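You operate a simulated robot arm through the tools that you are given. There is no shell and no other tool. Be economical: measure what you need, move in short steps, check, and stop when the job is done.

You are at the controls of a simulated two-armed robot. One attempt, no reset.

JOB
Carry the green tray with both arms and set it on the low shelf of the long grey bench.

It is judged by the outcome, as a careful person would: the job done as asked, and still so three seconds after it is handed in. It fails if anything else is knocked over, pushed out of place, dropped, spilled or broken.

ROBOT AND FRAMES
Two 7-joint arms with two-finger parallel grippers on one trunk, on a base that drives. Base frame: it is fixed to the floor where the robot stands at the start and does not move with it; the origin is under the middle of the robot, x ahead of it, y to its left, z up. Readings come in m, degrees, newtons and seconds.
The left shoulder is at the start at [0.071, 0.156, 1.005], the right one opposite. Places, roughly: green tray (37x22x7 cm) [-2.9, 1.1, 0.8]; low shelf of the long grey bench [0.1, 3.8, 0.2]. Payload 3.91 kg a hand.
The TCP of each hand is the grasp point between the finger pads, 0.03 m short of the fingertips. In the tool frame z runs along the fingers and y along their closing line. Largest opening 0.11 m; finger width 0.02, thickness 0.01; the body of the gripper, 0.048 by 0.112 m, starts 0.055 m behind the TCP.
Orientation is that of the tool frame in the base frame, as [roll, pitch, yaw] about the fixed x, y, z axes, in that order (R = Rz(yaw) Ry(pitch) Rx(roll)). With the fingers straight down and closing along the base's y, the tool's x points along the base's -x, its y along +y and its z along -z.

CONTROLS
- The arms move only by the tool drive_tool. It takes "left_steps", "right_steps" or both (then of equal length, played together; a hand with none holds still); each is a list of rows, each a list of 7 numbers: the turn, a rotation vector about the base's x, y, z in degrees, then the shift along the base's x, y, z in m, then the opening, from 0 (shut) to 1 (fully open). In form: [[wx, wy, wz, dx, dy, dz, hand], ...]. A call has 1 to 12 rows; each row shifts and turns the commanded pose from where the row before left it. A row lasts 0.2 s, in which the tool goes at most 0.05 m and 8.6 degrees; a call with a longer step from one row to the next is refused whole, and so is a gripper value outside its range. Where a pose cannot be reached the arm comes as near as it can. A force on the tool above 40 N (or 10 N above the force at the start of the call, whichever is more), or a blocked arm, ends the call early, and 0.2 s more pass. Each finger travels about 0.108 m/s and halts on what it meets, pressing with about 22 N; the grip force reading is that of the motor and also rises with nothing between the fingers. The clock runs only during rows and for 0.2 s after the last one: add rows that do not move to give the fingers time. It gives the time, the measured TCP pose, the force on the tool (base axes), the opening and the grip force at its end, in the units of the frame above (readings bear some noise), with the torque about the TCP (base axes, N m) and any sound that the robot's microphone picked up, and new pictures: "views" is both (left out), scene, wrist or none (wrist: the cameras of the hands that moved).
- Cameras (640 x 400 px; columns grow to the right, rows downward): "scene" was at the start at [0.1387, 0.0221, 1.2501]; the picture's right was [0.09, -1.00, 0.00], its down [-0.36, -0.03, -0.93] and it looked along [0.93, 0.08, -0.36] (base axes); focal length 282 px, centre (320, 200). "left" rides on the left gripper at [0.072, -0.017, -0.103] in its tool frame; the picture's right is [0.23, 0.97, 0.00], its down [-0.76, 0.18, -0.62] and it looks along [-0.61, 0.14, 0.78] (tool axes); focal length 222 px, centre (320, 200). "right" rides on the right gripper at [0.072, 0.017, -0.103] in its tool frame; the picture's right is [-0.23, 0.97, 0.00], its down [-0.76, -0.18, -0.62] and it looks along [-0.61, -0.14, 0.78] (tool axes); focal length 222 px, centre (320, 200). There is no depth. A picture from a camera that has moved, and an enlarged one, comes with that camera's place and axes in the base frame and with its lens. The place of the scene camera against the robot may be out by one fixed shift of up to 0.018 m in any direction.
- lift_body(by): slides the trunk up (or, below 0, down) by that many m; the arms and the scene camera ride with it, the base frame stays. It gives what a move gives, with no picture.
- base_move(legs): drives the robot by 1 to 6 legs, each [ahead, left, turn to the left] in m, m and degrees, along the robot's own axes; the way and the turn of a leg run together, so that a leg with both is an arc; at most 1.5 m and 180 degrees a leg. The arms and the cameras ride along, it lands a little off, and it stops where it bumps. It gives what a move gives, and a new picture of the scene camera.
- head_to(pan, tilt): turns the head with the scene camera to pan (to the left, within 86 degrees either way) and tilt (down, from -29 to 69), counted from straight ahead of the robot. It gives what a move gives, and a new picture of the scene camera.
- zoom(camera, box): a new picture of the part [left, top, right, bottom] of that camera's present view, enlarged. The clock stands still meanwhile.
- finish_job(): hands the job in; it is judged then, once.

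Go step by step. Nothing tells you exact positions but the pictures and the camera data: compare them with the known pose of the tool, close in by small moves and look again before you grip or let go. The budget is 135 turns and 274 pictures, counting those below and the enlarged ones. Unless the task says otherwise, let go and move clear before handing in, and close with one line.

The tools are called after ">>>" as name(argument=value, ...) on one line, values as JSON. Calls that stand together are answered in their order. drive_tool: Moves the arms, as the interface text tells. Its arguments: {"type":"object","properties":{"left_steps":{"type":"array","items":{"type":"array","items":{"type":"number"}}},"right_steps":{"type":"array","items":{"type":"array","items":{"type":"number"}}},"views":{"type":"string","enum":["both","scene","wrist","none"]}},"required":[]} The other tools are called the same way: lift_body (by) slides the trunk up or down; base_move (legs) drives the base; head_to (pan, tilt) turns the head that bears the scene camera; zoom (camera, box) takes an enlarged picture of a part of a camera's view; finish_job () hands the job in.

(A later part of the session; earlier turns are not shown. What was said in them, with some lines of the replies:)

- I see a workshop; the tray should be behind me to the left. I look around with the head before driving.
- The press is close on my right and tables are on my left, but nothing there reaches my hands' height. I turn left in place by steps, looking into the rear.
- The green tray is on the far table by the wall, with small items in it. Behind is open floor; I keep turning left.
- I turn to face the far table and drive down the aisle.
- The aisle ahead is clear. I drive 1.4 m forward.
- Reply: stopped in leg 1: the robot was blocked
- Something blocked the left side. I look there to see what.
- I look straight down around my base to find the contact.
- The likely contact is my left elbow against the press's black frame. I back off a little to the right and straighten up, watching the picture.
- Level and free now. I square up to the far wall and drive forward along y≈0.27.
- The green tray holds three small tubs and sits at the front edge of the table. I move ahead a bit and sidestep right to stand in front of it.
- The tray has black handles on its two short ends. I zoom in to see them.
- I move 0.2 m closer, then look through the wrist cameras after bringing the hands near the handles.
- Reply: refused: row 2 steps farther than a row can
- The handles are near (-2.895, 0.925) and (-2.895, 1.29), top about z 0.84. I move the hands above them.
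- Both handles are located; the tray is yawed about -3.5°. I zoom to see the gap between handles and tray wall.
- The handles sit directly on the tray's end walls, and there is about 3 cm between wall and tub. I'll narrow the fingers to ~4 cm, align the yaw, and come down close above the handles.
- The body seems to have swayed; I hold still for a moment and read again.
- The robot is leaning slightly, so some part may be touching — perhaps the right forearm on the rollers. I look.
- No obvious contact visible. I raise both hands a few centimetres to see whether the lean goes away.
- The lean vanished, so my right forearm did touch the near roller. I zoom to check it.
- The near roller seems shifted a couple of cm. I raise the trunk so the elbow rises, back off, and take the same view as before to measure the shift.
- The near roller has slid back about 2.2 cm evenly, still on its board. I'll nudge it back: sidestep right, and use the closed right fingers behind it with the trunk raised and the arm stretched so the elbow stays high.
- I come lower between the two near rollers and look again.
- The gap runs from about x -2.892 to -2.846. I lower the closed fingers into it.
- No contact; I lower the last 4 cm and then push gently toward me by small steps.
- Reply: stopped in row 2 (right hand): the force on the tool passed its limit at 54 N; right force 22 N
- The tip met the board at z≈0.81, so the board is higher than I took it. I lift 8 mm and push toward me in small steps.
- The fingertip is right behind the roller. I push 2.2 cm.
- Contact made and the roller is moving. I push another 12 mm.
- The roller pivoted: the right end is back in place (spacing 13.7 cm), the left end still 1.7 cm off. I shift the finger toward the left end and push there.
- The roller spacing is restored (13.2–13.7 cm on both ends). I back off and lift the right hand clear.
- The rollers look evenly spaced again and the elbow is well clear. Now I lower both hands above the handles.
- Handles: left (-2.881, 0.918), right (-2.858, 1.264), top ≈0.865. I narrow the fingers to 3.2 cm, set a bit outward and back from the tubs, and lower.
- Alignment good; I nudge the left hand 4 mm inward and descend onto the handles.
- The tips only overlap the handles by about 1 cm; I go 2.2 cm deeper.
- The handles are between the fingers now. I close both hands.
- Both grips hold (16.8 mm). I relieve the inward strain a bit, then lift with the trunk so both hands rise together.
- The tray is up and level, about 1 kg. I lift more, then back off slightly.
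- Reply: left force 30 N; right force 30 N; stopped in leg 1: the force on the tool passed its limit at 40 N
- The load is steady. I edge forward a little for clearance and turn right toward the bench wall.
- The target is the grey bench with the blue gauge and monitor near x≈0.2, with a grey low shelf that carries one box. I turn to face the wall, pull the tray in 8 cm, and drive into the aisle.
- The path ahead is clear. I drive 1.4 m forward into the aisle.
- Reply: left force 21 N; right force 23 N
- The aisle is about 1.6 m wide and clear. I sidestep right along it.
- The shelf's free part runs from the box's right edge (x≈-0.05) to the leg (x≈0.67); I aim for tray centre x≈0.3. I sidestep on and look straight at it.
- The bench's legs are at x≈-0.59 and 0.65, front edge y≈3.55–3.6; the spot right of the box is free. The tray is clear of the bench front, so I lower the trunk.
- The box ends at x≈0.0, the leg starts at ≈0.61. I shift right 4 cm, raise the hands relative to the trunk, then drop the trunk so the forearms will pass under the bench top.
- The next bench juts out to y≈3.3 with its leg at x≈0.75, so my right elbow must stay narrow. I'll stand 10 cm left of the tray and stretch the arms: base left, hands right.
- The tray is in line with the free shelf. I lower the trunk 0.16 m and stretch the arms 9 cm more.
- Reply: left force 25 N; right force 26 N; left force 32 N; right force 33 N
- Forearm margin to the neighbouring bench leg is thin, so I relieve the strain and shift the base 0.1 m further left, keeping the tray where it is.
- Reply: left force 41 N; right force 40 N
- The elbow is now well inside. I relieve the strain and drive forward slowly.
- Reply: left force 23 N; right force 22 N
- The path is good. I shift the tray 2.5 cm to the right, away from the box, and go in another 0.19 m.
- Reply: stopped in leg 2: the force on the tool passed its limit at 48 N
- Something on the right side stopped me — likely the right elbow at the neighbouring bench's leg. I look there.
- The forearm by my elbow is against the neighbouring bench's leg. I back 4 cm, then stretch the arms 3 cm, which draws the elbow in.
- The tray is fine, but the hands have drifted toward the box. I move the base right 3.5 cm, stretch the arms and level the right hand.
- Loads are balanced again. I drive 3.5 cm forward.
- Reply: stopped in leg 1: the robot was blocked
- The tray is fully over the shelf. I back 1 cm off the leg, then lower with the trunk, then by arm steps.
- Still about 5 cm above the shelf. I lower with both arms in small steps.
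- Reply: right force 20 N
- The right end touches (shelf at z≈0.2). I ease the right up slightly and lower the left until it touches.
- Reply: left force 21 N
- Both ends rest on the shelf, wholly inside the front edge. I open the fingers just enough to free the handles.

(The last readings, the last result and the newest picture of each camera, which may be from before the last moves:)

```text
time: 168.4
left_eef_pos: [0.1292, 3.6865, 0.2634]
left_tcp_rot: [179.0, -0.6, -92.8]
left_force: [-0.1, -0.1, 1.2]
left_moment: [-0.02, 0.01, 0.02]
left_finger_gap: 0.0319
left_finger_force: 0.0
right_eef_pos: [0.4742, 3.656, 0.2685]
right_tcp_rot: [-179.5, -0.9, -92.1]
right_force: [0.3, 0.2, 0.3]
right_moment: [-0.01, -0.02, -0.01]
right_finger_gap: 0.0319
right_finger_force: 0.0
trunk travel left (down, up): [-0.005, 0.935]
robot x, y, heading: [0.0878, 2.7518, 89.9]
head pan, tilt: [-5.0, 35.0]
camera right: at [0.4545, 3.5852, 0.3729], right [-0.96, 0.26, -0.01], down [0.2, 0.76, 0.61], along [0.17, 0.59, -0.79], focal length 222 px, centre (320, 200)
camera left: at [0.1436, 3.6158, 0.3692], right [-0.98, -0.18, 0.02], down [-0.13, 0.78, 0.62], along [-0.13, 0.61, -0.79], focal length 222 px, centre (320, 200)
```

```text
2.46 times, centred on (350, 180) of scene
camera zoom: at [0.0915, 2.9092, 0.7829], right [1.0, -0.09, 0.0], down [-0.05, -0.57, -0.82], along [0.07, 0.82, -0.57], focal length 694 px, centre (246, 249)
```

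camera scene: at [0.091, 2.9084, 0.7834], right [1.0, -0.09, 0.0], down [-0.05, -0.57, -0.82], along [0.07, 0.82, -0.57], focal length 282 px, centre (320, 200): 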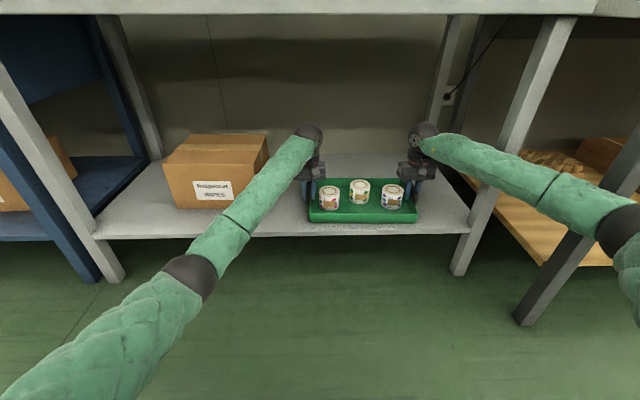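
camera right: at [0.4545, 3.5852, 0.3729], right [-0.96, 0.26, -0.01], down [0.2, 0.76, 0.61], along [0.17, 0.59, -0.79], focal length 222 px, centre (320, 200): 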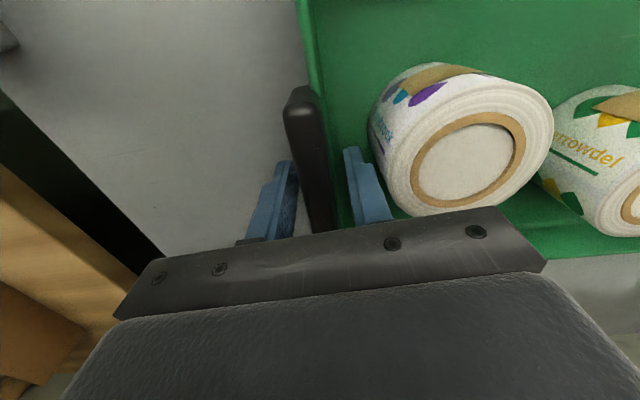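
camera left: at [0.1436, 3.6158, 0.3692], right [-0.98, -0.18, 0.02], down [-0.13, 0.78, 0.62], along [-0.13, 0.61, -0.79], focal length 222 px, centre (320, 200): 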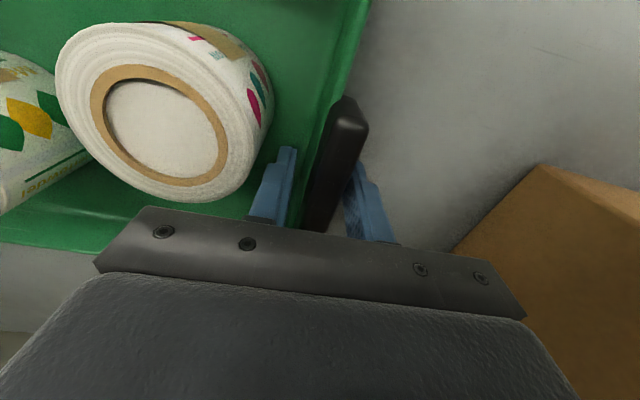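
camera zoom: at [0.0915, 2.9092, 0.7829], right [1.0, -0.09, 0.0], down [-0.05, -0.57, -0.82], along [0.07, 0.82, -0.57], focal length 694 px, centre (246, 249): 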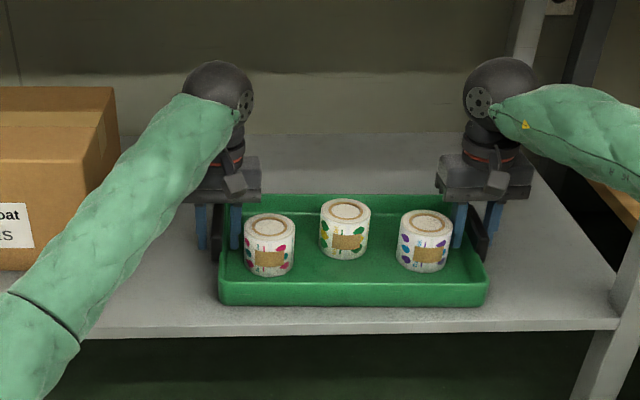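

Both hands are free. I lift them straight up.

>>> drive_tool(left_steps=[[0, 0, 0, 0, 0, 0.01, 0.29], [0, 0, 0, 0, 0, 0.02, 0.29], [0, 0, 0, 0, 0, 0.02, 0.29], [0, 0, 0, 0, 0, 0.03, 0.29], [0, 0, 0, 0, 0, 0.03, 0.29], [0, 0, 0, 0, 0, 0.01, 0.29]], right_steps=[[0, 0, 0, 0, 0, 0.01, 0.29], [0, 0, 0, 0, 0, 0.02, 0.29], [0, 0, 0, 0, 0, 0.02, 0.29], [0, 0, 0, 0, 0, 0.03, 0.29], [0, 0, 0, 0, 0, 0.03, 0.29], [0, 0, 0, 0, 0, 0.01, 0.29]], views="scene")

>>> zoom(camera="scene", box=[220, 100, 480, 260])

```text
time: 169.8
left_eef_pos: [0.1292, 3.6884, 0.3833]
left_tcp_rot: [179.0, -0.6, -92.7]
left_force: [0.0, 0.5, 0.2]
left_moment: [0.01, 0.02, 0.0]
left_finger_gap: 0.0318
left_finger_force: 0.0
right_eef_pos: [0.4753, 3.6562, 0.3901]
right_tcp_rot: [-179.6, -0.9, -92.2]
right_force: [0.2, 0.5, -0.2]
right_moment: [0.02, 0.01, -0.01]
right_finger_gap: 0.032
right_finger_force: 0.1
trunk travel left (down, up): [-0.005, 0.935]
robot x, y, heading: [0.0836, 2.7568, 89.8]
head pan, tilt: [-5.0, 35.0]
camera scene: at [0.0915, 2.9092, 0.7828], right [1.0, -0.09, 0.0], down [-0.05, -0.57, -0.82], along [0.07, 0.82, -0.57], focal length 282 px, centre (320, 200)
```

scene: 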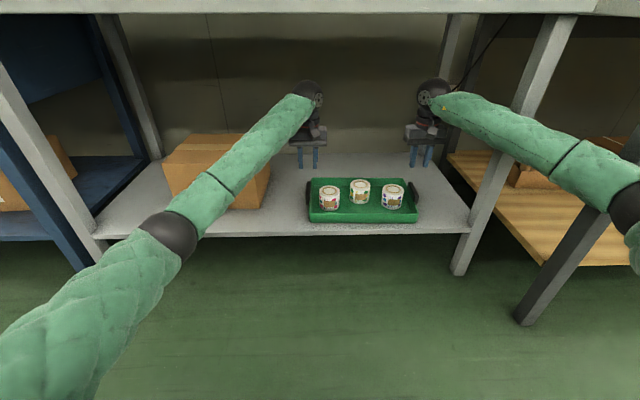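

```text
2.46 times, centred on (350, 180) of scene
camera zoom: at [0.0915, 2.9092, 0.7828], right [1.0, -0.09, 0.0], down [-0.05, -0.57, -0.82], along [0.07, 0.82, -0.57], focal length 694 px, centre (246, 249)
```

zoom: 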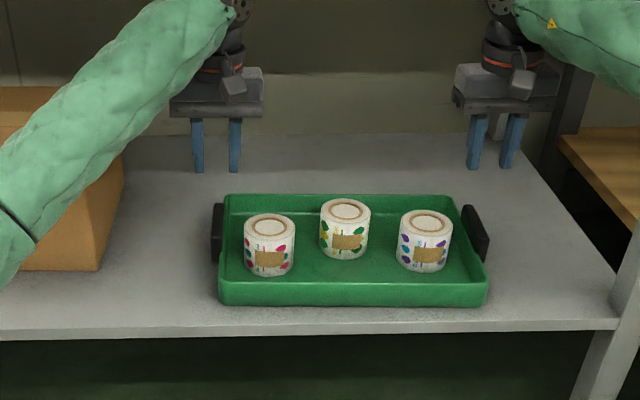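

The tray sits level on the shelf with its three tubs upright. I back straight out and take a last look.

>>> base_move(legs=[[-0.3, 0, 0]])

>>> zoom(camera="scene", box=[180, 60, 500, 260])

```text
time: 171.9
left_eef_pos: [0.1288, 3.3878, 0.3828]
left_tcp_rot: [179.0, -0.6, -92.7]
left_force: [0.6, -0.5, 0.5]
left_moment: [-0.01, -0.02, -0.03]
left_finger_gap: 0.0321
left_finger_force: 0.1
right_eef_pos: [0.4756, 3.3551, 0.3892]
right_tcp_rot: [-179.6, -0.9, -92.0]
right_force: [0.2, 0.2, 0.0]
right_moment: [-0.01, -0.02, 0.01]
right_finger_gap: 0.0318
right_finger_force: 0.1
trunk travel left (down, up): [-0.005, 0.935]
robot x, y, heading: [0.0861, 2.4555, 89.8]
head pan, tilt: [-5.0, 35.0]
camera scene: at [0.091, 2.6094, 0.7829], right [1.0, -0.09, 0.0], down [-0.05, -0.57, -0.82], along [0.07, 0.82, -0.57], focal length 282 px, centre (320, 200)
```

scene: 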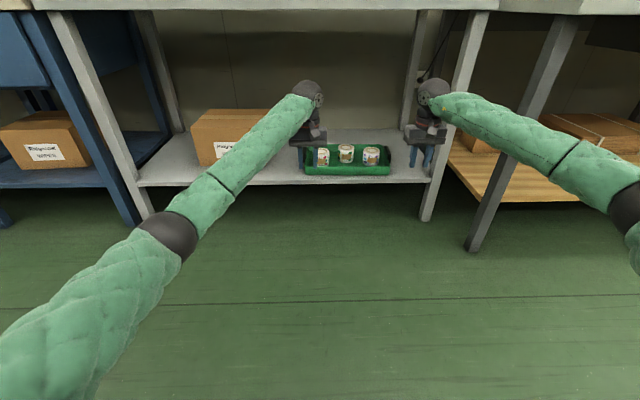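

```text
2.00 times, centred on (340, 160) of scene
camera zoom: at [0.091, 2.6094, 0.7829], right [1.0, -0.09, 0.0], down [-0.05, -0.57, -0.82], along [0.07, 0.82, -0.57], focal length 564 px, centre (280, 280)
```

zoom: 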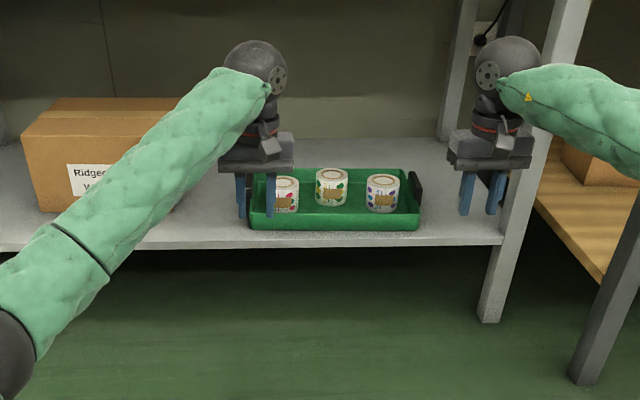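

The tray rests fully on the low shelf, tubs upright, and both hands are clear, so I hand the job in.

>>> finish_job()

```text
The job is handed in.
```

The green tray is on the low shelf of the long grey bench with its three tubs upright, and both hands are clear. On the way my right arm slid the near roller on the tray's table back about 2 cm. I pushed it back by eye to even spacing, so it may still be slightly off. I also bumped the press frame early on and the next bench's leg at the end, but saw nothing moved by either.
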